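You operate a simulated robot arm through the tools that you are given. There is no shell and no other tool. Be economical: measure what you need, move in short steps, check, and stop when the job is done.

You run a simulated robot arm. Do the job below in one go: nothing can be reset, and whatever is moved stays where it is left.

Task
Band the grey stack of quarters round its middle in the band press.
Fine: set the length stop to the stack's length (short, medium or long), slide it up to the stop, hands out from under the arm, one stroke, arm up again, stack back on the end board.
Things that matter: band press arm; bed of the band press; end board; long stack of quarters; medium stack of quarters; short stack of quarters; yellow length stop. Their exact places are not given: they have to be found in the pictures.

Only the result counts: the job must be done as asked and must still hold three seconds after the hand-in. Knocking over, shifting, dropping, spilling or breaking anything else fails it.

Robot
A 7-joint arm with a two-finger gripper on a trunk, on a base that drives. Base frame: it is fixed to the floor where the robot stands at the start and does not move with it; the origin is under the middle of the robot, x ahead of it, y to its left, z up; the surface under the hand at the start is at about z = 846. Units: mm, degrees, N and s.
With the tool pointing down near the work surface it reaches from about 300 to 740 mm from the robot's upright axis, wherever it stands. Its first joint turns from -166.0 to 166.0 degrees. Places, roughly: band press arm [600, -300, 1000]; bed of the band press [600, -200, 900]; end board [1100, -200, 800]; yellow length stop [600, -200, 900]. Payload 2.94 kg.
The TCP is the grasp point between the finger pads, 30 mm short of the fingertips. In the tool frame z runs along the fingers and y along their closing line. The gripper opens to 138 mm. The gripper's body begins 109 mm behind the TCP.
Orientation is that of the tool frame in the base frame, as a unit quaternion [x, y, z, w]. With the fingers straight down and closing along the base's y, the tool's x points along the base's -x, its y along +y and its z along -z.

Tools
- The arm moves only by the tool move_arm. Its argument "deltas" is a list of rows, each an object (a shift or turn left out is 0, a gripper value left out holds the last) with "slide": the shift along the tool's x, y, z in units of 300 mm (1.0 is 300 mm), a list of three; "delta_rot": the turn, a rotation vector about the tool's x, y, z in units of 90 degrees (1.0 is 90 degrees), a list of three; "hand": the opening, from 0 (shut) to 1 (fully open). In form: [{"slide": [tx, ty, tz], "delta_rot": [wx, wy, wz], "hand": hand}, ...]. A call has 1 to 12 rows; each row is the pose to reach, as a shift and turn from the pose commanded when the call began, along the tool's axes at that moment. A call with a number of a shift or a turn outside -1 to 1 is refused whole. A row lasts 0.2 s, in which the tool goes at most 50 mm and 8.6 degrees; a call with a longer step from one row to the next is refused whole, and so is a gripper value outside its range. Where a pose cannot be reached the arm comes as near as it can. A force on the tool above 40 N (or 10 N above the force at the start of the call, whichever is more), or a blocked arm, ends the call early, and 0.2 s more pass. The fingers move at their own pace and stop on an object; they squeeze with about 23 N. The grip force told is the motor's: it shows also when the fingers shut on nothing. Time passes only in rows, and 0.2 s behind the last, so rows that repeat a pose let the fingers close. The reply holds the time, the measured pose of the TCP, the force on the tool along the base axes, the opening and the grip force, in the units named above and with some noise, with the torque about the TCP (base axes, N m) and any sound that the robot's microphone picked up, and new pictures: "views" is both (left out), scene, wrist or none.
- Cameras (640 x 400 px; columns grow to the right, rows downward): "scene" is now at [1, 113.4, 1571.7]; the picture's right is [-0.24, -0.97, 0.00], its down [-0.65, 0.16, -0.74] and it looks along [0.72, -0.18, -0.67] (base axes); focal length 274 px, centre (320, 200). "wrist" rides on the gripper at [71, 19, -146] in the tool frame; the picture's right is [-0.26, 0.97, 0.00], its down [-0.85, -0.23, -0.48] and it looks along [-0.46, -0.12, 0.88] (tool axes); focal length 280 px, centre (320, 200).
- raise_lower(by): slides the trunk up (or, below 0, down) by that many mm; the arm and the scene camera ride with it, the base frame stays. It gives what a move gives, with no picture.
- steer(legs): drives the robot by 1 to 6 legs, each [ahead, left, turn to the left] in mm, mm and degrees, along the robot's own axes; the way and the turn of a leg run together, so that a leg with both is an arc; at most 1500 mm and 180 degrees a leg. The arm and the cameras ride along, it lands a little off, and it stops where it bumps. It gives what a move gives, and a new picture of the scene camera.
- head_to(pan, tilt): turns the head with the scene camera to pan (to the left, within 86 degrees either way) and tilt (down, from -29 to 69), counted from straight ahead of the robot. It gives what a move gives, and a new picture of the scene camera.
- probe_pixels(camera, pixels): for up to 12 pixels [column, row] of the newest picture of that camera ("zoom" is the newest enlarged one), the place [x, y, z] in the base frame of the surface seen there, good to about 2 mm. It takes no simulated time.
- zoom(camera, box): a new picture of the part [left, top, right, bottom] of that camera's present view, enlarged. It takes no simulated time.
- hand_in(): hands the job in; it is judged then, once.

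Go step by step. Measure first, check grasps and placings, and put right what went wrong. The budget is 80 turns and 260 pictures, counting those below and the enlarged ones. Unless the task says otherwise, let go and move clear before handing in, and close with one line.

The tools are called after ">>>" as a command line: name --argument value ..., lists and objects as JSON in quotes. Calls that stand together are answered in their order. move_arm: Moves the arm, as the interface text tells. Its arguments: {"type":"object","properties":{"deltas":{"type":"array"},"views":{"type":"string","enum":["both","scene","wrist","none"]}},"required":["deltas"]} The other tools are called the same way: raise_lower (by) slides the trunk up or down; steer (legs) drives the base; head_to (pan, tilt) turns the head that bears the scene camera; probe_pixels (camera, pixels) gives the place of the surface under pixels of a picture; zoom (camera, box) takes an enlarged picture of a part of a camera's view; hand_in () hands the job in.

At the start:

```text
clock: 0.0
tool_pos: [456.5, -121.8, 1229.3]
ee_rot: [0.0, 1.0, -0.001, 0.0]
ft_force: [0.1, -0.2, -0.3]
ft_torque: [0.02, 0.0, -0.01]
width: 138.5
gripper_force: 0.0
trunk travel left (down, up): [-425.0, 29.0]
robot x, y, heading: [3.0, -0.8, 0.1]
head pan, tilt: [-13.9, 42.4]
```

scene: 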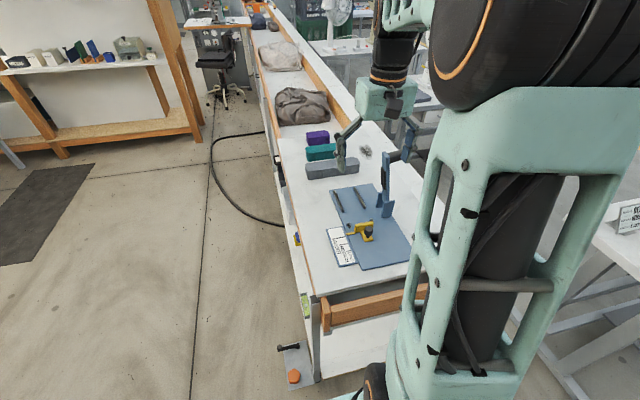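
wrist: 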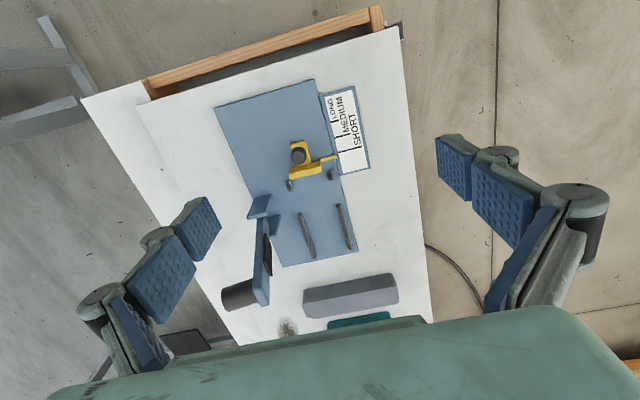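

The scene shows the press bed around (370,225), the yellow stop at (362,230), and a grey stack at (332,168) with green and purple stacks behind it. I'll zoom in on these and measure.

>>> zoom --camera "scene" --box '[270, 110, 450, 290]'

>>> zoom --camera "wrist" --box '[200, 70, 440, 340]'

>>> probe_pixels --camera "wrist" --pixels '[[345, 301], [303, 296], [397, 280], [305, 315], [398, 302], [299, 156], [325, 160], [290, 186], [331, 174], [258, 206], [240, 294], [263, 250]]'

```text
2.22 times, centred on (360, 200) of scene
```

zoom: 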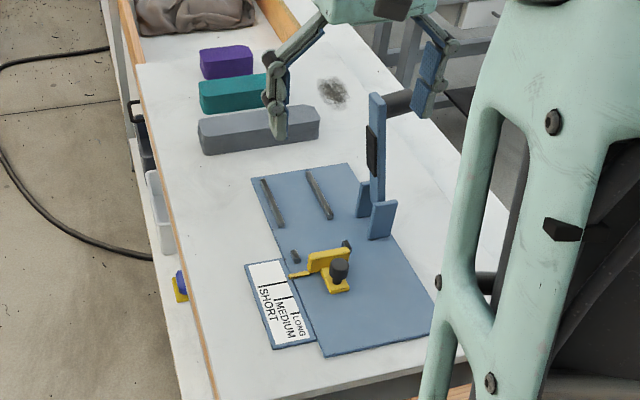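

```text
1.48 times, centred on (320, 205) of wrist
```

zoom: 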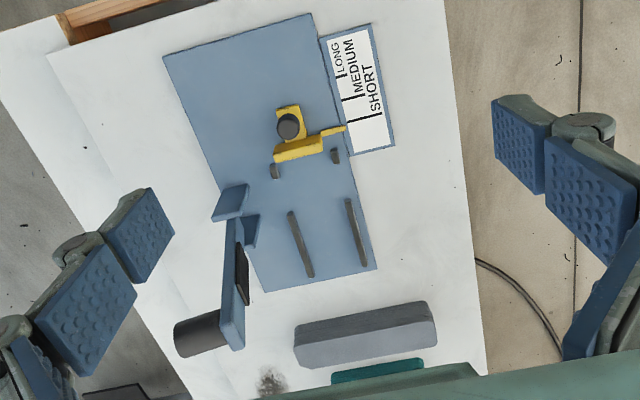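

```text
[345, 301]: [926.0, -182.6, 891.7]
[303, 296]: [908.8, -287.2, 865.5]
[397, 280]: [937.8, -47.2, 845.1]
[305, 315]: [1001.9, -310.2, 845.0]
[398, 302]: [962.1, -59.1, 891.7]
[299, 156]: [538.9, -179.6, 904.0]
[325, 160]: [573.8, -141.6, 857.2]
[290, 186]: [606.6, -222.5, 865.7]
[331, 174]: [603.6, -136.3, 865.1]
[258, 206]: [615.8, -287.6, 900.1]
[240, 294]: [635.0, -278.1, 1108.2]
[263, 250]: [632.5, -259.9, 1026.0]
```

Grey is the biggest stack (top z≈892), lying across y on the white surface near x≈940. I need its outline, the stop, the scale marks and the end board, so I'll take closer zooms and probes.

>>> zoom --camera "scene" --box '[320, 210, 400, 270]'

>>> zoom --camera "scene" --box '[270, 60, 430, 190]'

>>> zoom --camera "wrist" --box '[260, 80, 400, 200]'

>>> probe_pixels --camera "scene" --pixels '[[306, 166], [355, 156], [308, 177], [357, 171], [360, 162], [306, 147], [336, 145], [306, 134], [329, 131], [320, 125], [370, 130], [330, 285]]'

```text
6.67 times, centred on (360, 240) of scene
```

zoom: 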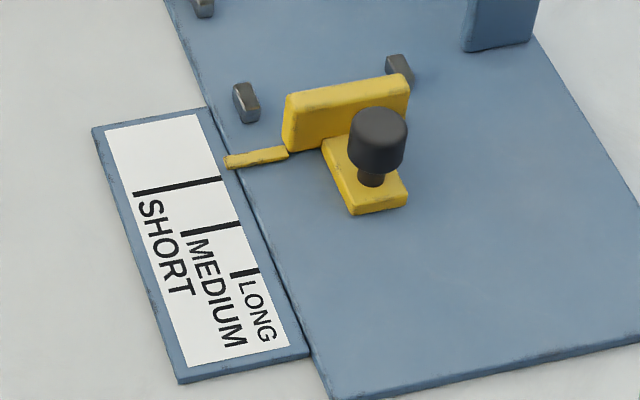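

```text
3.08 times, centred on (350, 125) of scene
```

zoom: 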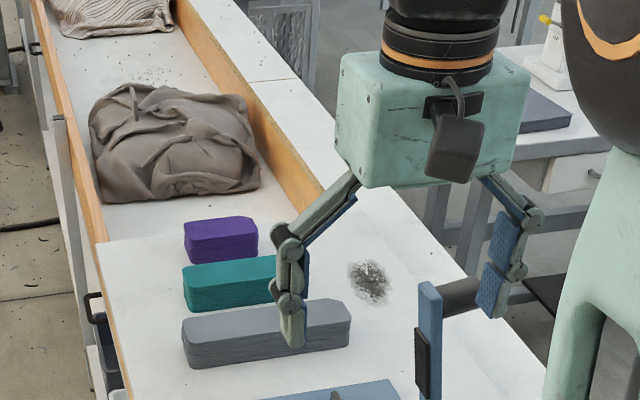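

```text
3.33 times, centred on (330, 140) of wrist
```

zoom: 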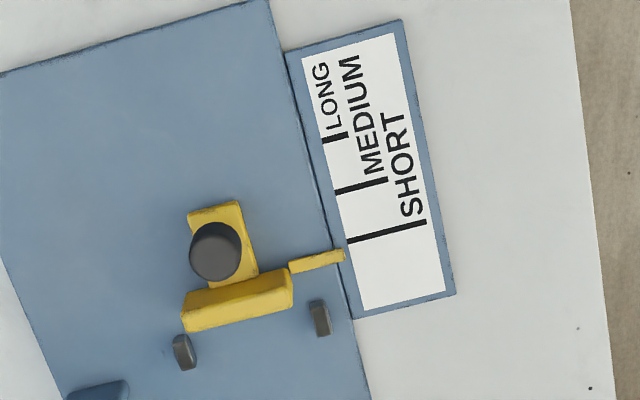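

```text
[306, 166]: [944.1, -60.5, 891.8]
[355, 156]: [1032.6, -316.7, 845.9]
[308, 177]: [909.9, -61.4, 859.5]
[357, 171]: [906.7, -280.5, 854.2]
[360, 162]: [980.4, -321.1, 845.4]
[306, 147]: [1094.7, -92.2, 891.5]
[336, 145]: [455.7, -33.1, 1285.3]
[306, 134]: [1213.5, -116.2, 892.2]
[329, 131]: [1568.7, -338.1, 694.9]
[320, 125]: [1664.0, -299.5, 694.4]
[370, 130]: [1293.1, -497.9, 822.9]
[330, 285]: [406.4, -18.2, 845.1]
```

The stop's pointer (scene zoom 230,160) isn't on any line; the lines run SHORT, MEDIUM, LONG going away from the press arm. I'll probe the marks, rails, arm and left-side clearance.

>>> zoom --camera "scene" --box '[320, 150, 420, 250]'

>>> probe_pixels --camera "zoom" --pixels '[[80, 250], [130, 350], [205, 235], [255, 300], [385, 110], [425, 340], [480, 130], [365, 270], [345, 190], [365, 365], [370, 440], [300, 440]]'

>>> zoom --camera "scene" --box '[320, 210, 400, 270]'

>>> probe_pixels --camera "zoom" --pixels '[[218, 181], [240, 225], [255, 272], [228, 162], [345, 140], [378, 120], [395, 200], [345, 95], [290, 100], [405, 85], [245, 95], [370, 185]]'

>>> probe_pixels --camera "scene" --pixels '[[318, 300], [300, 240], [290, 200], [280, 160], [292, 350], [290, 376], [210, 150], [60, 170], [200, 300], [272, 130], [296, 238], [310, 380]]'

```text
4.00 times, centred on (370, 200) of scene
```

zoom: 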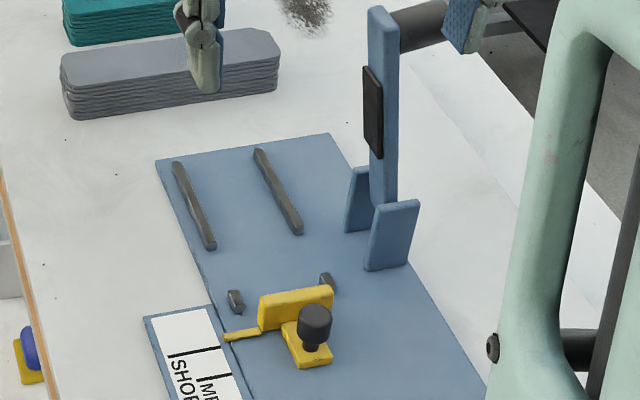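

```text
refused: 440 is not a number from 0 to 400
```

```text
6.67 times, centred on (360, 240) of scene
```

zoom: 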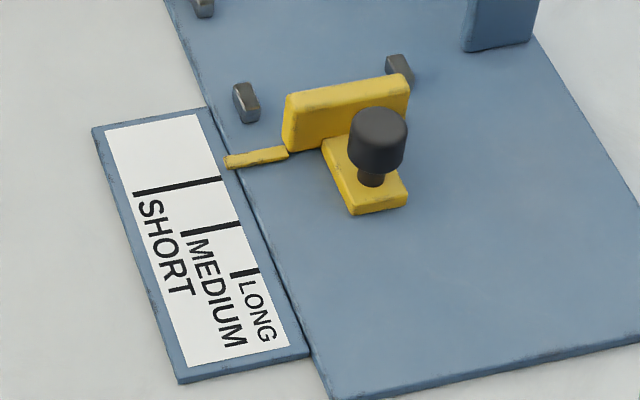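

```text
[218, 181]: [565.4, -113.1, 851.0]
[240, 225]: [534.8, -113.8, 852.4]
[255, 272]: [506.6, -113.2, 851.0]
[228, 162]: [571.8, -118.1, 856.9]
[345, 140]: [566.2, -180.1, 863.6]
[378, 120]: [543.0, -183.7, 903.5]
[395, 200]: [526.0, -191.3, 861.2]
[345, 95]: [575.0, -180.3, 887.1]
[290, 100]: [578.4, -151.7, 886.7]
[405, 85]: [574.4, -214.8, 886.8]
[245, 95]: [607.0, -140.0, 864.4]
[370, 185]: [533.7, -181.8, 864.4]
```

```text
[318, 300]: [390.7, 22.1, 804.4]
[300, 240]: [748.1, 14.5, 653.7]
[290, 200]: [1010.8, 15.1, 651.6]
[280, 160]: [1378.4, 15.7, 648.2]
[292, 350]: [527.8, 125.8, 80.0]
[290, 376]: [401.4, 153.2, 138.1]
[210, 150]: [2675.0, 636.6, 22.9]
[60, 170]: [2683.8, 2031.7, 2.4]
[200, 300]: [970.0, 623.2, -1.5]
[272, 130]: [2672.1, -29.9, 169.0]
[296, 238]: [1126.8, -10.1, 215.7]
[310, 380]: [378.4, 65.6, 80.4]
```

LONG line is at x≈506 and the pointer is at about x≈573, so the stop must move about −67 mm. Now the rails and arm, and stack lengths.

>>> zoom --camera "scene" --box '[320, 150, 420, 250]'

>>> probe_pixels --camera "zoom" --pixels '[[180, 165], [212, 245], [260, 152], [298, 230], [385, 110], [395, 235], [425, 30], [358, 200], [370, 110], [376, 12], [395, 12], [160, 160]]'

>>> probe_pixels --camera "wrist" --pixels '[[310, 292], [303, 302], [308, 316], [399, 286], [397, 276], [230, 295], [268, 290], [263, 256], [267, 228], [262, 200], [300, 216], [338, 205]]'

```text
4.00 times, centred on (370, 200) of scene
```

zoom: 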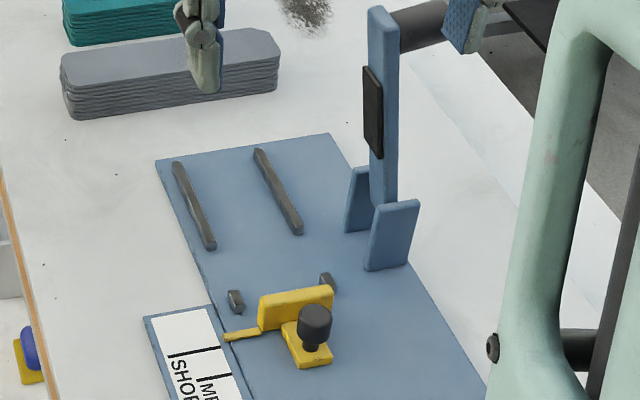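

```text
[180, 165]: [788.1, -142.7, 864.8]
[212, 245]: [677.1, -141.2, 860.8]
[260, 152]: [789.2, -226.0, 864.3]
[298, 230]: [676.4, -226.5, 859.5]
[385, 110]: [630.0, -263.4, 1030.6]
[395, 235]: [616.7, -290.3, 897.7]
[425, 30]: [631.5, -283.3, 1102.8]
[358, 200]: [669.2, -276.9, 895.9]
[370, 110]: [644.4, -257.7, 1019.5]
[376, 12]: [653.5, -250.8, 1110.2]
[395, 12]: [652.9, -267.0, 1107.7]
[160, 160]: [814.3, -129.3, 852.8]
```

```text
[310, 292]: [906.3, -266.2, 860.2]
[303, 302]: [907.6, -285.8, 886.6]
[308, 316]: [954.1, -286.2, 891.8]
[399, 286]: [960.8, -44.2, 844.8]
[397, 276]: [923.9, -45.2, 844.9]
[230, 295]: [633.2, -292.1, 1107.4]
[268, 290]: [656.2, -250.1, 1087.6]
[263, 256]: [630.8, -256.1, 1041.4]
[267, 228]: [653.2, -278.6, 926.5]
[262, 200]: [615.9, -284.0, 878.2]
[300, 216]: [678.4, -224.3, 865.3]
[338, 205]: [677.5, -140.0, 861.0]
```

Rails leave a channel from y≈−145 to −222 (centre ≈−183), and the arm falls at x≈642 between the posts and rails. I'll drive round to the table's left side and face it, so everything is within reach.

>>> steer --legs '[[0, 700, 0], [740, 0, 0], [0, 0, -90]]'

```text
clock: 13.8
tool_pos: [619.5, 227.2, 1229.9]
ee_rot: [0.702, 0.712, 0.0, -0.001]
ft_force: [0.5, 0.0, 0.2]
ft_torque: [-0.01, 0.0, 0.01]
width: 138.2
gripper_force: 0.0
trunk travel left (down, up): [-425.0, 29.0]
robot x, y, heading: [730.7, 684.0, -89.0]
head pan, tilt: [-13.9, 42.4]
```

scene: 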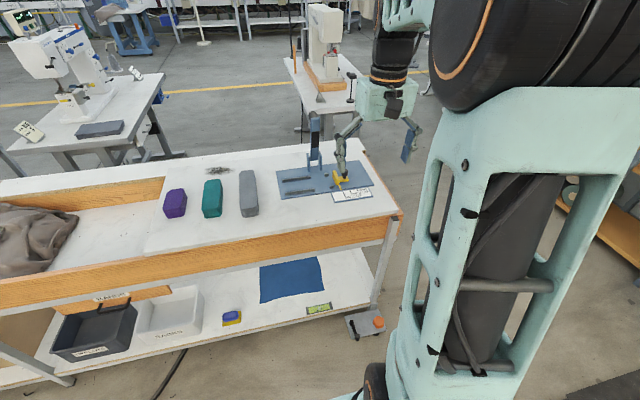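

The robot is at (731, 684) facing the table. I'll check the lower shelf edge and foot before closing in.

>>> probe_pixels --camera "scene" --pixels '[[378, 322], [355, 335], [200, 345], [350, 315], [100, 358], [250, 248], [245, 172], [240, 212], [255, 210], [207, 182], [206, 215], [180, 190]]'

>>> zoom --camera "scene" --box '[150, 150, 290, 230]'

>>> zoom --camera "scene" --box '[270, 110, 390, 210]'

```text
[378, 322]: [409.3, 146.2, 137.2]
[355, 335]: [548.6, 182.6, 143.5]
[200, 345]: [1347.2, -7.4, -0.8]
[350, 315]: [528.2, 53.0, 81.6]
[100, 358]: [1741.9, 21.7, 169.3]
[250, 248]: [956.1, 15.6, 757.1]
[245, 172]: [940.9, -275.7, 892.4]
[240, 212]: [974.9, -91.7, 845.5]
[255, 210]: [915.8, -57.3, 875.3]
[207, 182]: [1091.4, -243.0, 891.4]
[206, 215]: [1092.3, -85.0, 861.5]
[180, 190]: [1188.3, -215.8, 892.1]
```

```text
4.57 times, centred on (220, 190) of scene
```

zoom: 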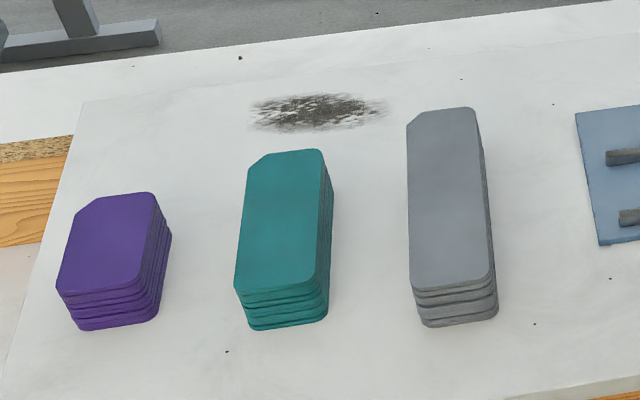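

```text
4.00 times, centred on (330, 160) of scene
```

zoom: 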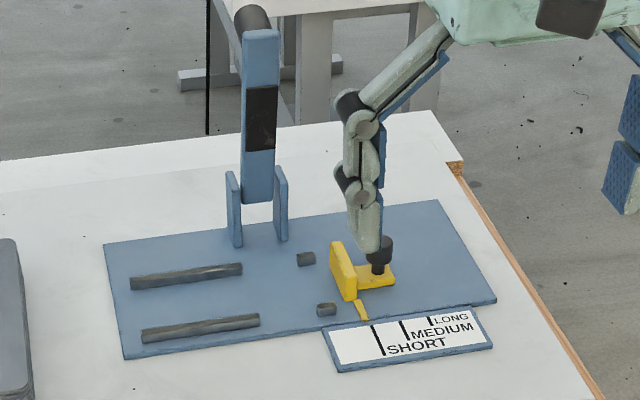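

Grey is clearly the longest. A pedal-like foot at (410–550, 50–180) needs to be avoided, so I'll approach to about (820, 400).

>>> steer --legs '[[0, 85, -1], [285, 0, 0]]'

>>> head_to --pan -10 --tilt 50

```text
clock: 16.8
tool_pos: [696.8, -50.3, 1230.3]
ee_rot: [0.707, 0.707, -0.001, 0.0]
ft_force: [-0.2, -0.5, 0.5]
ft_torque: [0.02, 0.03, -0.03]
width: 138.0
gripper_force: 0.0
trunk travel left (down, up): [-425.0, 29.0]
robot x, y, heading: [816.1, 404.9, -89.8]
head pan, tilt: [-13.9, 42.4]
```

scene: 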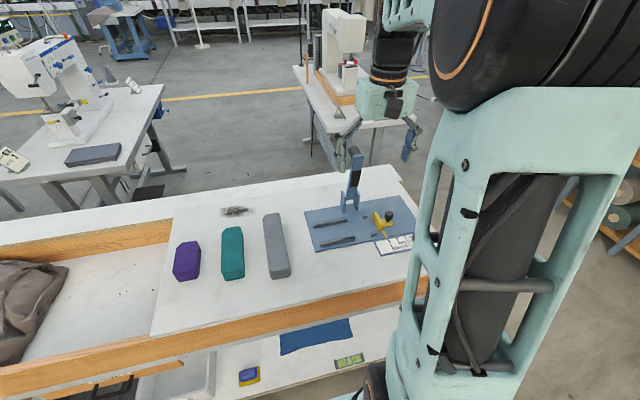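

```text
clock: 17.5
tool_pos: [696.5, -49.6, 1230.6]
ee_rot: [0.707, 0.707, 0.0, 0.001]
ft_force: [-0.3, 0.2, -0.4]
ft_torque: [-0.01, 0.02, 0.01]
width: 138.0
gripper_force: 0.0
trunk travel left (down, up): [-425.0, 29.0]
robot x, y, heading: [816.8, 408.1, -90.0]
head pan, tilt: [-10.0, 50.0]
```

scene: 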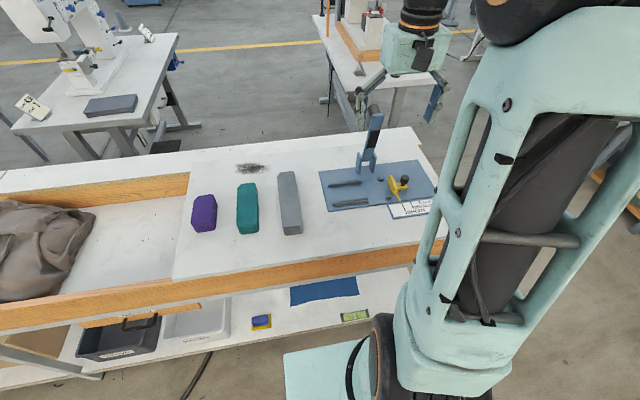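

The base is in place, and the tool closes along base x. First I'll set the stop: move above the knob at (543,−184), turning so the fingers close along y.

>>> move_arm --deltas '[{"slide": [-0.04, -0.046, 0.03], "delta_rot": [0, 0, 0.0909]}, {"slide": [-0.08, -0.092, 0.06], "delta_rot": [0, 0, 0.1818]}, {"slide": [-0.12, -0.138, 0.09], "delta_rot": [0, 0, 0.2727]}, {"slide": [-0.16, -0.184, 0.12], "delta_rot": [0, 0, 0.3636]}, {"slide": [-0.2, -0.23, 0.15], "delta_rot": [0, 0, 0.4545]}, {"slide": [-0.24, -0.276, 0.18], "delta_rot": [0, 0, 0.5454]}, {"slide": [-0.28, -0.322, 0.21], "delta_rot": [0, 0, 0.6363]}, {"slide": [-0.32, -0.368, 0.24], "delta_rot": [0, 0, 0.7272]}, {"slide": [-0.36, -0.414, 0.27], "delta_rot": [0, 0, 0.8181]}, {"slide": [-0.41, -0.46, 0.3], "delta_rot": [0, 0, 0.909]}, {"slide": [-0.448, -0.512, 0.33], "delta_rot": [0, 0, 1.0]}, {"slide": [-0.448, -0.512, 0.33], "delta_rot": [0, 0, 1.0], "hand": 0.55}]'

```text
clock: 20.1
tool_pos: [542.4, -183.0, 1128.7]
ee_rot: [1.0, -0.001, 0.0, 0.0]
ft_force: [0.1, 0.1, 0.1]
ft_torque: [0.0, 0.0, 0.0]
width: 82.4
gripper_force: 1.6
trunk travel left (down, up): [-425.0, 29.0]
robot x, y, heading: [817.8, 409.0, -89.7]
head pan, tilt: [-10.0, 50.0]
```

scene: 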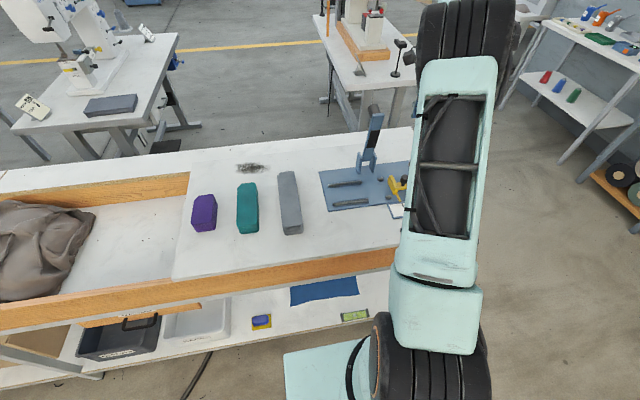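
wrist: 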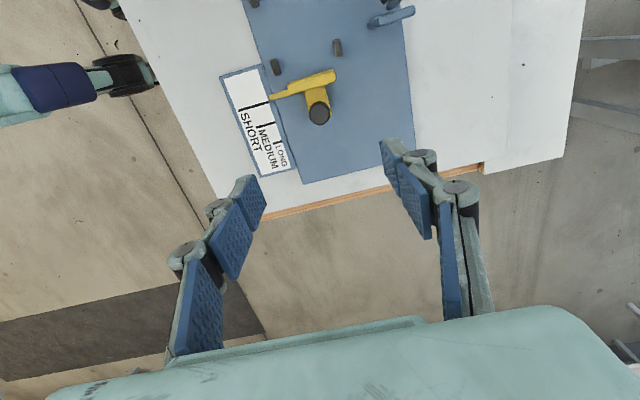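

The orientation is as wanted (tool x=+x, y=−y). The knob is at wrist (320,112); I'll measure it precisely.

>>> zoom --camera "wrist" --box '[220, 50, 380, 150]'

>>> probe_pixels --camera "zoom" --pixels '[[390, 255], [365, 255], [437, 255], [400, 225], [400, 275], [390, 165], [200, 190], [210, 196], [440, 100], [165, 215], [240, 295], [270, 370]]'

```text
4.00 times, centred on (300, 100) of wrist
```

zoom: 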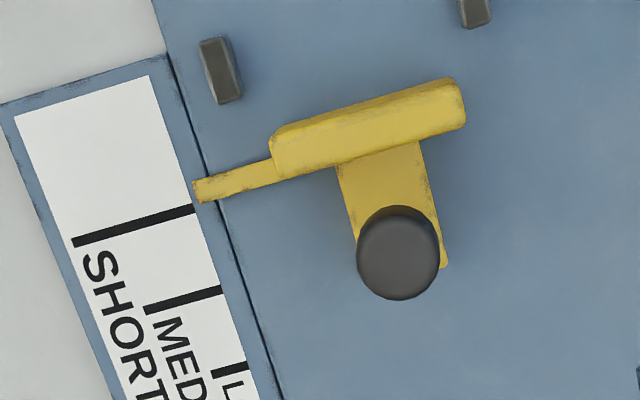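

```text
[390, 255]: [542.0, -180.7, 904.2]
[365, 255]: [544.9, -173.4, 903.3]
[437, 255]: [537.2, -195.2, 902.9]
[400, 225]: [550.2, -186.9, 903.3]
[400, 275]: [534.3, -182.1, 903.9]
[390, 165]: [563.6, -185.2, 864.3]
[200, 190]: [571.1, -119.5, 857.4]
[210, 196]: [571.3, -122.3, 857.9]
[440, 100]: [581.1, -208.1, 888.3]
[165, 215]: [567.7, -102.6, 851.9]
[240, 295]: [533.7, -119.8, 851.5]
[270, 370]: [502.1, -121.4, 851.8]
```

Knob centre is at about (541.5,−184), top z 904. I'll descend to TCP z≈901 and close on it.

>>> move_arm --deltas '[{"slide": [-0.003, 0.003, 0.16]}, {"slide": [-0.003, 0.003, 0.32]}, {"slide": [-0.003, 0.003, 0.48]}, {"slide": [-0.003, 0.003, 0.62]}, {"slide": [-0.003, 0.003, 0.7]}, {"slide": [-0.003, 0.003, 0.757]}, {"slide": [-0.003, 0.003, 0.757], "hand": 0.2}, {"slide": [-0.003, 0.003, 0.757], "hand": 0.0}, {"slide": [-0.003, 0.003, 0.757], "hand": 0.0}, {"slide": [-0.003, 0.003, 0.757], "hand": 0.0}]'

```text
clock: 22.3
tool_pos: [540.4, -182.6, 900.4]
ee_rot: [1.0, -0.001, 0.002, -0.002]
ft_force: [1.2, 13.7, -2.6]
ft_torque: [0.3, -0.07, -0.04]
width: 26.3
gripper_force: 45.2
trunk travel left (down, up): [-425.0, 29.0]
robot x, y, heading: [816.4, 411.3, -90.0]
head pan, tilt: [-10.0, 50.0]
```

scene: 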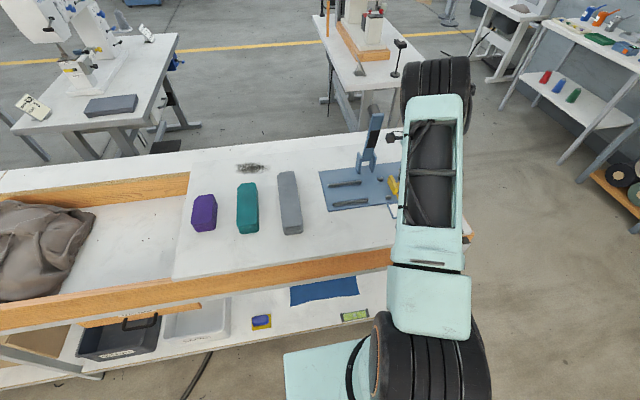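
wrist: 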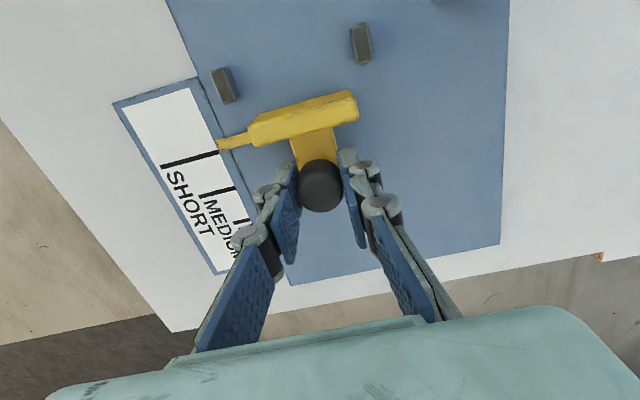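

The knob is gripped (26 mm). I'll pull the stop −x by about 60 mm first, slowly.

>>> move_arm --deltas '[{"slide": [-0.02, -0.004, 0]}, {"slide": [-0.05, -0.004, 0]}, {"slide": [-0.1, -0.004, 0]}, {"slide": [-0.15, -0.004, 0]}, {"slide": [-0.2, -0.004, 0]}]'

>>> zoom --camera "wrist" --box '[100, 50, 380, 250]'

```text
clock: 23.5
tool_pos: [480.7, -182.1, 902.1]
ee_rot: [1.0, -0.002, 0.001, -0.001]
ft_force: [1.7, 6.5, -16.5]
ft_torque: [0.08, -1.19, 0.07]
width: 26.7
gripper_force: 44.7
trunk travel left (down, up): [-425.0, 29.0]
robot x, y, heading: [819.5, 404.3, -89.7]
head pan, tilt: [-10.0, 50.0]
```

scene: 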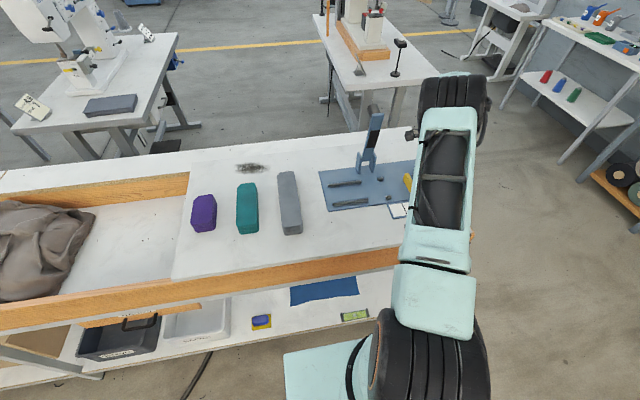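
wrist: 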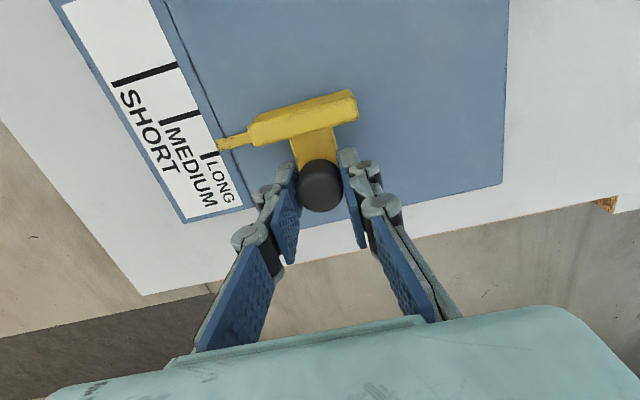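

```text
2.00 times, centred on (240, 150) of wrist
```

zoom: 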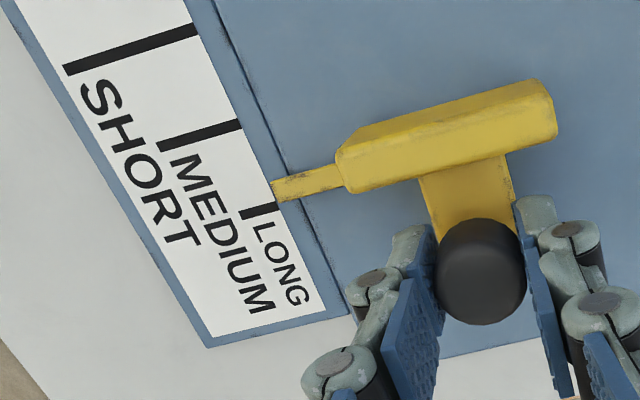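

The stop slid cleanly and the pointer is just short of the LONG line. I'll measure the remainder.

>>> zoom --camera "wrist" --box '[200, 125, 280, 175]'

>>> probe_pixels --camera "zoom" --pixels '[[150, 120], [160, 160], [155, 140], [230, 90], [245, 130], [60, 235], [70, 255], [65, 245], [120, 225], [130, 240], [100, 240], [140, 232]]'

```text
8.00 times, centred on (240, 150) of wrist
```

zoom: 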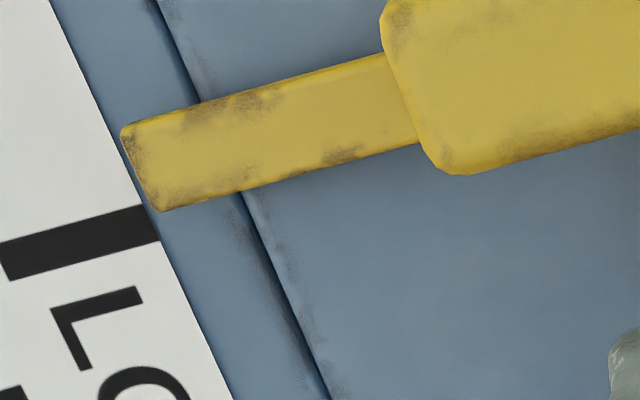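

```text
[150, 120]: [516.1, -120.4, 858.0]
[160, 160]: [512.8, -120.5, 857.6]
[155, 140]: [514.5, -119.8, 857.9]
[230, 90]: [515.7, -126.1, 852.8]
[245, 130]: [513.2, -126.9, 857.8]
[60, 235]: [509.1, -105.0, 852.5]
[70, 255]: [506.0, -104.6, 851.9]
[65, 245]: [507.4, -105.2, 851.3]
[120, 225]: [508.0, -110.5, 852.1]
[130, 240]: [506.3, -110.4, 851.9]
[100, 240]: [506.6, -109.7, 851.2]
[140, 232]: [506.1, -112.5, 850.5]
```

Pointer centre is x≈513 and the LONG line centre is ≈507, so 6 mm more.

>>> move_arm --deltas '[{"slide": [-0.01, 0, 0.003]}, {"slide": [-0.02, 0, 0.003]}, {"slide": [-0.02, 0, 0.003]}]' --views "wrist"

>>> zoom --camera "wrist" --box '[200, 125, 280, 175]'

>>> probe_pixels --camera "zoom" --pixels '[[150, 120], [160, 160], [155, 140], [140, 170], [245, 130], [60, 200], [60, 220], [80, 200], [80, 190], [100, 190]]'

```text
clock: 24.3
tool_pos: [480.3, -182.0, 902.7]
ee_rot: [1.0, 0.001, 0.002, -0.001]
ft_force: [17.3, 13.1, -13.3]
ft_torque: [0.13, 0.25, 0.07]
width: 26.7
gripper_force: 44.7
trunk travel left (down, up): [-425.0, 29.0]
robot x, y, heading: [820.9, 410.9, -90.0]
head pan, tilt: [-10.0, 50.0]
```

wrist: 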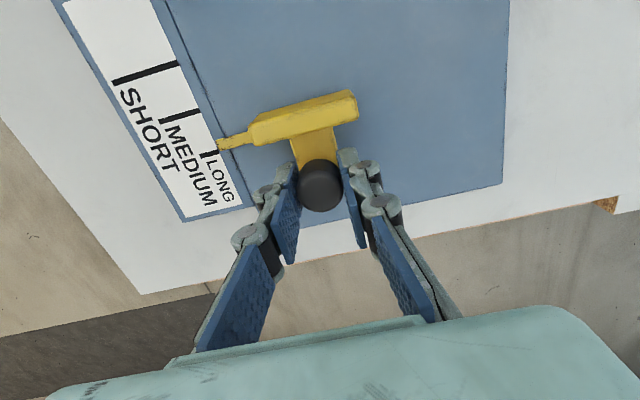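

```text
8.00 times, centred on (240, 150) of wrist
```

zoom: 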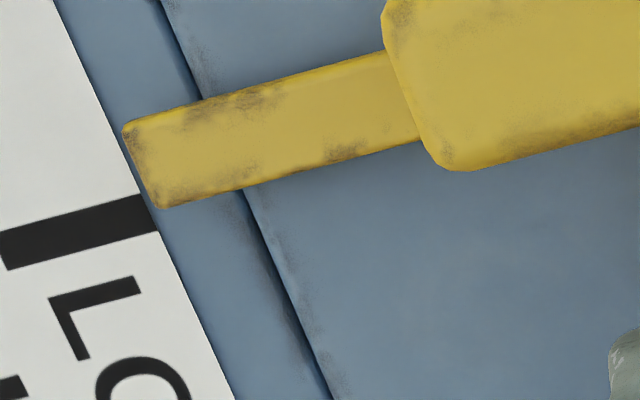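

```text
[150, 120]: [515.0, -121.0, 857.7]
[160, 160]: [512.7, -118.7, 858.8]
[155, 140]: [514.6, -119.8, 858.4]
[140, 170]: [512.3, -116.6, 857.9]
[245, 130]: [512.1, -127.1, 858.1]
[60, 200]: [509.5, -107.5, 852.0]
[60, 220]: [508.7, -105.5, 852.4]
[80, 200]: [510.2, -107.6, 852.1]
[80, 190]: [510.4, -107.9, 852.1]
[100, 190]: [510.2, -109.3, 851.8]
```

The tool shows +17 N in x and barely moved, so it is sticking. I'll pull a bit further.

>>> move_arm --deltas '[{"slide": [-0.01, 0.003, 0]}, {"slide": [-0.02, 0.003, 0]}, {"slide": [-0.02, 0.003, 0]}, {"slide": [-0.02, 0.003, 0]}]' --views "wrist"

>>> zoom --camera "wrist" --box '[200, 125, 280, 175]'

>>> probe_pixels --camera "zoom" --pixels '[[150, 120], [160, 160], [155, 140], [140, 170], [245, 130], [60, 200], [60, 220], [80, 200], [80, 190], [100, 190]]'

```text
clock: 25.3
tool_pos: [477.3, -182.4, 902.6]
ee_rot: [1.0, 0.001, 0.005, -0.004]
ft_force: [32.8, 13.4, -10.6]
ft_torque: [0.19, -0.65, -0.01]
width: 26.7
gripper_force: 44.8
trunk travel left (down, up): [-425.0, 29.0]
robot x, y, heading: [818.1, 408.4, -89.8]
head pan, tilt: [-10.0, 50.0]
```

wrist: 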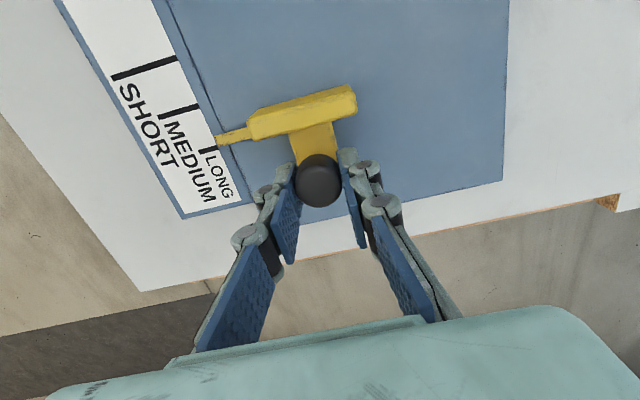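

```text
8.00 times, centred on (240, 150) of wrist
```

zoom: 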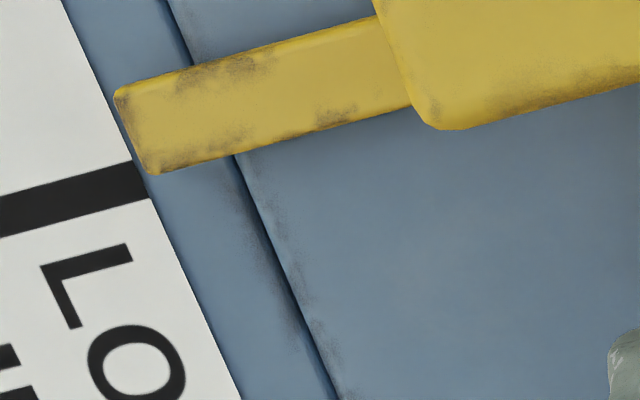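

```text
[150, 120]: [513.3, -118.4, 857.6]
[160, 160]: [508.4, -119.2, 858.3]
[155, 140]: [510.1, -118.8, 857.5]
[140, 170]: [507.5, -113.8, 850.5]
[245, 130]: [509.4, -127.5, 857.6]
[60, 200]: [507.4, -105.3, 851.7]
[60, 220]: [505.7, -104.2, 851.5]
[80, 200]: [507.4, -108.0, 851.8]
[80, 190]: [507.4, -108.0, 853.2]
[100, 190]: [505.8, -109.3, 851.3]
```

The pointer centre is now x≈511 against the line at ≈507. A few more millimetres.

>>> move_arm --deltas '[{"slide": [-0.01, 0, 0]}, {"slide": [-0.015, 0, 0]}, {"slide": [-0.015, 0, 0]}]' --views "wrist"

>>> zoom --camera "wrist" --box '[200, 125, 280, 175]'

>>> probe_pixels --camera "zoom" --pixels '[[150, 110], [150, 130], [170, 110], [190, 120], [60, 160], [60, 180], [80, 160], [80, 190], [100, 170]]'

```text
clock: 26.1
tool_pos: [471.6, -182.9, 903.1]
ee_rot: [1.0, 0.001, 0.003, -0.003]
ft_force: [34.1, 13.0, -7.1]
ft_torque: [0.28, -0.59, 0.01]
width: 26.6
gripper_force: 45.4
trunk travel left (down, up): [-425.0, 29.0]
robot x, y, heading: [819.2, 403.0, -90.1]
head pan, tilt: [-10.0, 50.0]
```

wrist: 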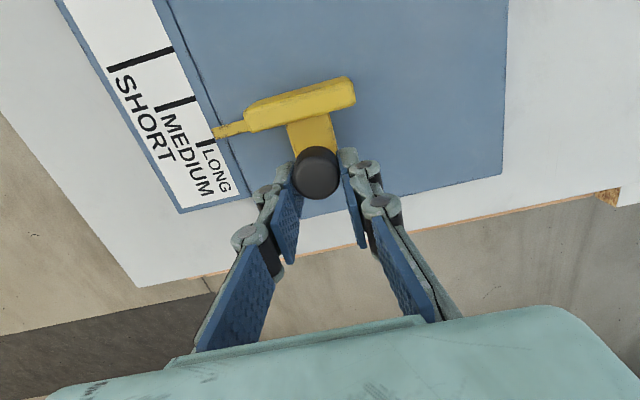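

```text
8.00 times, centred on (240, 150) of wrist
```

zoom: 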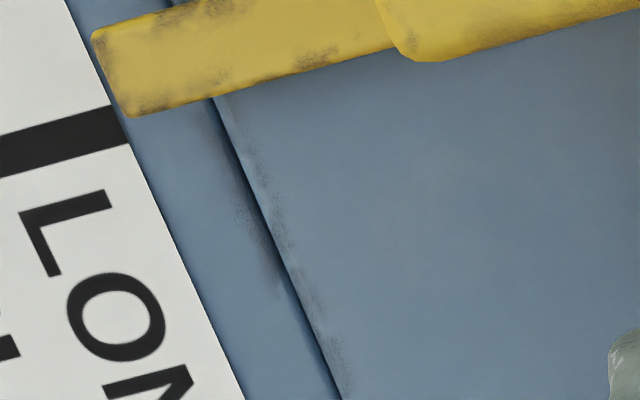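

```text
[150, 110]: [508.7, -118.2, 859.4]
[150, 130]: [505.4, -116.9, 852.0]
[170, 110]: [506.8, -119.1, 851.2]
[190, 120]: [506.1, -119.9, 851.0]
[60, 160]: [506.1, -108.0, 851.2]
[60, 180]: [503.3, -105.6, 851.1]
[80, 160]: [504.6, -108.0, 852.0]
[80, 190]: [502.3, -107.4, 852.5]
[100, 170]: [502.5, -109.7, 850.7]
```

The knob seems to be slipping in the pads as the stop resists. I'll measure where it really stands with several samples.

>>> probe_pixels --camera "zoom" --pixels '[[110, 40], [125, 70], [135, 100], [200, 25], [220, 60], [230, 80], [60, 135], [65, 142], [30, 150], [100, 130], [20, 140], [40, 165]]'

>>> head_to --pan -20 --tilt 45

```text
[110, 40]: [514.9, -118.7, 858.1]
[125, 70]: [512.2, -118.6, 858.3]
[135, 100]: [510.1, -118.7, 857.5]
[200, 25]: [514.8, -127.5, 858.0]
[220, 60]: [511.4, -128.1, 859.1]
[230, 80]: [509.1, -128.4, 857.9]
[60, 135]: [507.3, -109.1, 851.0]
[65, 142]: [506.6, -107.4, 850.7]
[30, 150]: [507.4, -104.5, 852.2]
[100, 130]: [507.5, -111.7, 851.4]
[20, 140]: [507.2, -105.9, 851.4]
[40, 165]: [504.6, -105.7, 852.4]
```

```text
clock: 26.8
tool_pos: [472.3, -181.3, 903.7]
ee_rot: [1.0, 0.001, 0.005, -0.004]
ft_force: [32.9, 13.3, -5.5]
ft_torque: [0.25, -0.67, 0.03]
width: 26.6
gripper_force: 44.8
trunk travel left (down, up): [-425.0, 29.0]
robot x, y, heading: [813.0, 410.1, -89.9]
head pan, tilt: [-20.0, 45.0]
```

scene: 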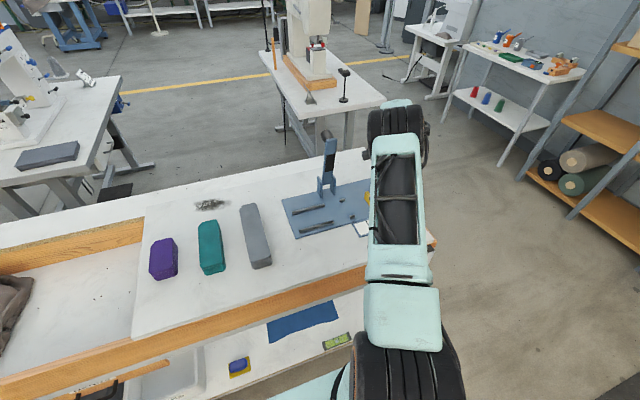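

The pointer hasn't moved off x≈512, so the stop seems to be at a hard end of travel (start 572−60), with the same ≈6 mm offset it had against SHORT. I'll let go, look straight at it, and check the stack length against the arm's x.

>>> move_arm --deltas '[{"slide": [0.02, 0, 0]}, {"slide": [0.02, 0, 0], "hand": 0.5}, {"slide": [0.02, 0, 0], "hand": 0.5}, {"slide": [0.02, 0, -0.1]}, {"slide": [0.02, 0, -0.25]}, {"slide": [0.1, 0, -0.35]}, {"slide": [0.2, 0, -0.45]}, {"slide": [0.3, 0, -0.55]}, {"slide": [0.3, 0, -0.65]}]' --views "wrist"

>>> zoom --camera "scene" --box '[230, 190, 290, 280]'

>>> probe_pixels --camera "zoom" --pixels '[[120, 70], [150, 75], [280, 305], [290, 340], [200, 315], [250, 290], [170, 310], [90, 90], [180, 100], [130, 62]]'

```text
clock: 28.8
tool_pos: [557.5, -183.4, 1098.2]
ee_rot: [1.0, 0.0, 0.0, 0.0]
ft_force: [-1.3, 0.2, 0.3]
ft_torque: [0.0, -0.02, 0.02]
width: 69.2
gripper_force: 0.0
trunk travel left (down, up): [-425.0, 29.0]
robot x, y, heading: [815.9, 407.8, -89.8]
head pan, tilt: [-20.0, 45.0]
```

wrist: 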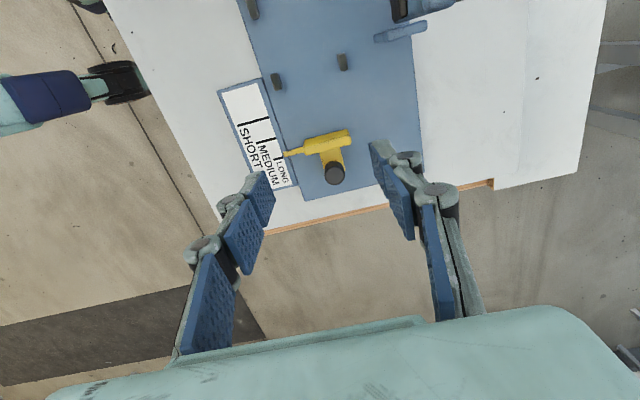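

```text
4.44 times, centred on (260, 235) of scene
```

zoom: 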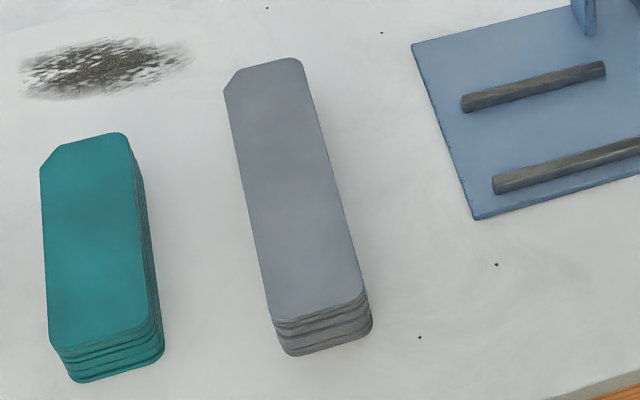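

```text
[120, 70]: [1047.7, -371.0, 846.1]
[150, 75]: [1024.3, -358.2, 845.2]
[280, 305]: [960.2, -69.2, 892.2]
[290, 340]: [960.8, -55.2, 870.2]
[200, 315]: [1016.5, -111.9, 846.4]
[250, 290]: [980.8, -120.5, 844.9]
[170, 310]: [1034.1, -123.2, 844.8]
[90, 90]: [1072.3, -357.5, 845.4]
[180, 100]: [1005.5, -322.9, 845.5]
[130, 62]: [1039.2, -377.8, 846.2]
```

>>> probe_pixels --camera "zoom" --pixels '[[230, 90], [238, 75], [270, 66], [295, 60], [303, 80], [275, 315], [285, 320], [320, 305], [360, 288], [330, 325], [265, 270], [350, 240]]'

>>> zoom --camera "wrist" --box '[220, 70, 380, 210]'

>>> zoom --camera "scene" --box '[270, 120, 370, 240]'

```text
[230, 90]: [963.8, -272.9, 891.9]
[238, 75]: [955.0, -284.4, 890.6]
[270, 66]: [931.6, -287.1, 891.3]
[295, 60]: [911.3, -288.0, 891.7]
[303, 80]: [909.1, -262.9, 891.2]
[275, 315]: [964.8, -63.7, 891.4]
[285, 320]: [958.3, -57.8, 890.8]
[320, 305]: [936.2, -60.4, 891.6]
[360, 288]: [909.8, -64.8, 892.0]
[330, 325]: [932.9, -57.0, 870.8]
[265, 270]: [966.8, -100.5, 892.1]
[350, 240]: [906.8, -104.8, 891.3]
```

```text
2.86 times, centred on (300, 140) of wrist
```

zoom: 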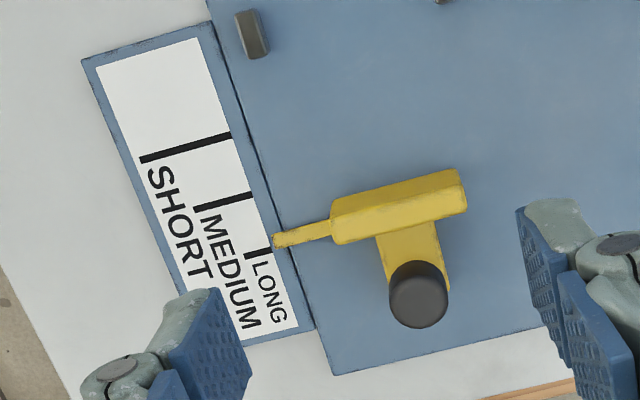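

```text
3.33 times, centred on (320, 180) of scene
```

zoom: 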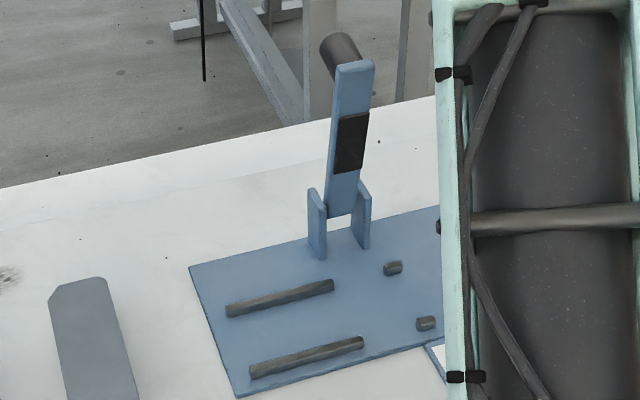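

The stack is about 232 × 60 × 47, centred at (936.5,−172.5). Now the arm's x edges, pad, and stop face.

>>> probe_pixels --camera "zoom" --pixels '[[340, 66], [370, 64], [333, 150], [360, 160], [330, 210], [357, 205], [337, 145], [365, 118], [340, 45], [312, 220], [365, 230], [335, 170]]'

>>> zoom --camera "wrist" --box '[260, 110, 380, 200]'

>>> probe_pixels --camera "zoom" --pixels '[[480, 105], [470, 120], [260, 170], [470, 170], [250, 215], [365, 140], [360, 190], [380, 300], [120, 215], [125, 235], [90, 260], [170, 215]]'

```text
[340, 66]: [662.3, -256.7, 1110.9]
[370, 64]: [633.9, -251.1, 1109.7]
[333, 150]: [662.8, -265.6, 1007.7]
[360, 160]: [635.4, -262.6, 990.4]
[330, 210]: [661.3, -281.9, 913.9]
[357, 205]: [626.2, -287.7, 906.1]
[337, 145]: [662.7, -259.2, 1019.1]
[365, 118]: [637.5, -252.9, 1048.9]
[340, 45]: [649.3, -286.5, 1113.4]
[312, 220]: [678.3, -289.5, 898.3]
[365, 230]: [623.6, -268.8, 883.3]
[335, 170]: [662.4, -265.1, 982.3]
```

```text
4.44 times, centred on (320, 155) of wrist
```

zoom: 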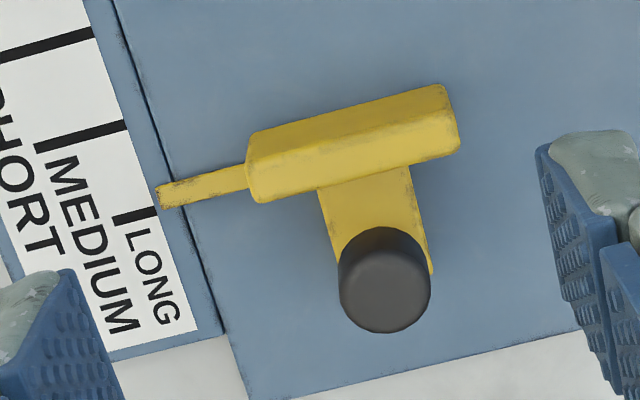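

```text
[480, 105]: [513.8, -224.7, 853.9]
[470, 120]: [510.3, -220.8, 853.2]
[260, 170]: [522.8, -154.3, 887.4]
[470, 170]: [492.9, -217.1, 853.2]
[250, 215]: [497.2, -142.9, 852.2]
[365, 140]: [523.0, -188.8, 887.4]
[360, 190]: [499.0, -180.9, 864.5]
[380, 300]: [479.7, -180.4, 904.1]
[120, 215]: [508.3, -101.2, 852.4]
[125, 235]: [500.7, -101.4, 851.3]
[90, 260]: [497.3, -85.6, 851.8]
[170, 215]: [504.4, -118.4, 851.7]
```

The arm plate centre is x≈647, so ideally the face should sit at ≈531. I'll measure the stop's front face edge.

>>> probe_pixels --camera "zoom" --pixels '[[300, 124], [300, 128], [300, 135], [350, 110], [350, 114], [350, 120], [400, 99], [400, 104], [350, 135], [350, 150], [350, 160], [350, 170]]'

>>> zoom --camera "wrist" --box '[240, 0, 440, 120]'

>>> probe_pixels --camera "zoom" --pixels '[[95, 235], [130, 290], [115, 260], [310, 175], [345, 220], [330, 200], [20, 20], [50, 55], [500, 30], [450, 110], [590, 70], [540, 100]]'

```text
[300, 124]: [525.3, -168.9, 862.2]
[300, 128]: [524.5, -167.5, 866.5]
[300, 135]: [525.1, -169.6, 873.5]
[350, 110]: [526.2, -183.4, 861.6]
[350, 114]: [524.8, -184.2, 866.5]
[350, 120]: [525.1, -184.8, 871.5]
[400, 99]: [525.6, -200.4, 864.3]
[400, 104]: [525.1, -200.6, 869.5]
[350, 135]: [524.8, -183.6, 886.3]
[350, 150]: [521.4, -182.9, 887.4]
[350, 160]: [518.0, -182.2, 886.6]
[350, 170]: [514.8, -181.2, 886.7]
```

```text
3.20 times, centred on (340, 60) of wrist
```

zoom: 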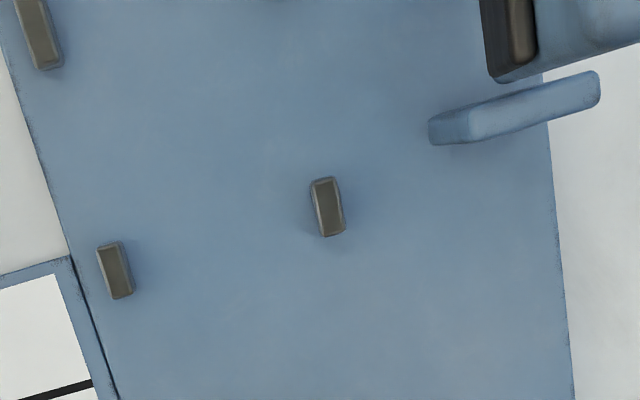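

```text
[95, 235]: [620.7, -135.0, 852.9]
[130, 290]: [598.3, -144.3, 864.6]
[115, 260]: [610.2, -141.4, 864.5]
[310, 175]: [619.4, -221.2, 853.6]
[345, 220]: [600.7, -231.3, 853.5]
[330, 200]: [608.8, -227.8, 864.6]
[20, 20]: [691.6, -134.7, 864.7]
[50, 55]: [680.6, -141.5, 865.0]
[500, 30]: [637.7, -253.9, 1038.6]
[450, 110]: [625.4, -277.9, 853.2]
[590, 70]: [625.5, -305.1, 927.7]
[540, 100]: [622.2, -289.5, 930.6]
```

The face is at x≈525. I'll measure the other two stacks to see how the scale relates to stack length.

>>> zoom --camera "scene" --box '[140, 190, 240, 290]'

>>> probe_pixels --camera "zoom" --pixels '[[70, 200], [100, 192], [60, 270], [90, 320], [130, 310], [235, 130], [280, 125], [240, 250], [260, 320], [310, 305]]'

```text
4.00 times, centred on (190, 240) of scene
```

zoom: 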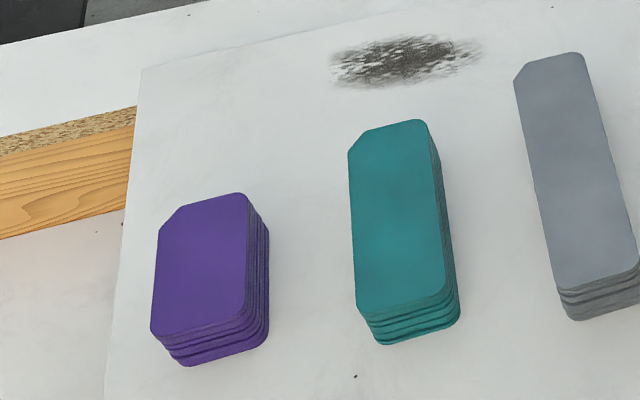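

```text
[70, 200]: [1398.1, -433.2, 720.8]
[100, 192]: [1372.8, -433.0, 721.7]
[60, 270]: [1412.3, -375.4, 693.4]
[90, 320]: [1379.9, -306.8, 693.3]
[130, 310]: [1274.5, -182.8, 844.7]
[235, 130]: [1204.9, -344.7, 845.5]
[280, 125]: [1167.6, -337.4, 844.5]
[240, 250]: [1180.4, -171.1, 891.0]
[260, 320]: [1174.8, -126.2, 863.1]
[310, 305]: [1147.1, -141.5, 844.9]
```

>>> probe_pixels --camera "zoom" --pixels '[[215, 200], [235, 195], [190, 333], [200, 355], [170, 340], [390, 127], [415, 122], [400, 305], [420, 328], [380, 335], [560, 60], [600, 300]]'

```text
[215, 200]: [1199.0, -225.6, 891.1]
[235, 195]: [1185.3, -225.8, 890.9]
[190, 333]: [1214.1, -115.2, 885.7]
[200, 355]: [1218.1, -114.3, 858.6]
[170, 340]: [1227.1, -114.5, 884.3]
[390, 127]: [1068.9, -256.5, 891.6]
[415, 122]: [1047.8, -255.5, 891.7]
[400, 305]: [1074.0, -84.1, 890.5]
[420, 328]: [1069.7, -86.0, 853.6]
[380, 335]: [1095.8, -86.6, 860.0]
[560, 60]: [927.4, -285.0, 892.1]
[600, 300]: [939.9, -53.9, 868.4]
```

Lengths are 114/174/232, matching the line spacing. To test whether the stop is jammed or at its travel end, I'll push its face squarely in −x with closed fingers from the +x side, which gives no slip.

>>> move_arm --deltas '[{"slide": [-0.02, 0, 0.1], "hand": 0}, {"slide": [-0.02, 0, 0.25], "hand": 0}, {"slide": [-0.02, 0, 0.4]}, {"slide": [-0.02, 0, 0.55]}, {"slide": [-0.02, 0, 0.687]}, {"slide": [-0.05, 0, 0.687]}, {"slide": [-0.065, 0, 0.687]}, {"slide": [-0.075, 0, 0.687]}, {"slide": [-0.085, 0, 0.687]}, {"slide": [-0.09, 0, 0.687]}]' --views "wrist"

```text
clock: 31.0
tool_pos: [537.5, -185.2, 890.3]
ee_rot: [1.0, 0.002, 0.004, 0.0]
ft_force: [30.2, 3.6, -0.1]
ft_torque: [-0.13, -0.35, -0.1]
width: 6.2
gripper_force: 28.2
trunk travel left (down, up): [-425.0, 29.0]
robot x, y, heading: [817.5, 406.6, -89.8]
head pan, tilt: [-20.0, 45.0]
```

wrist: 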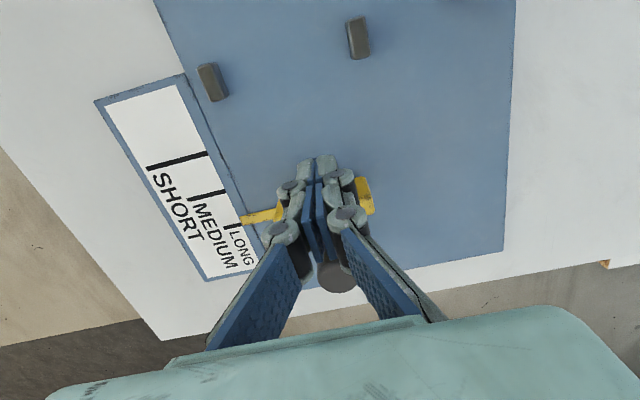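

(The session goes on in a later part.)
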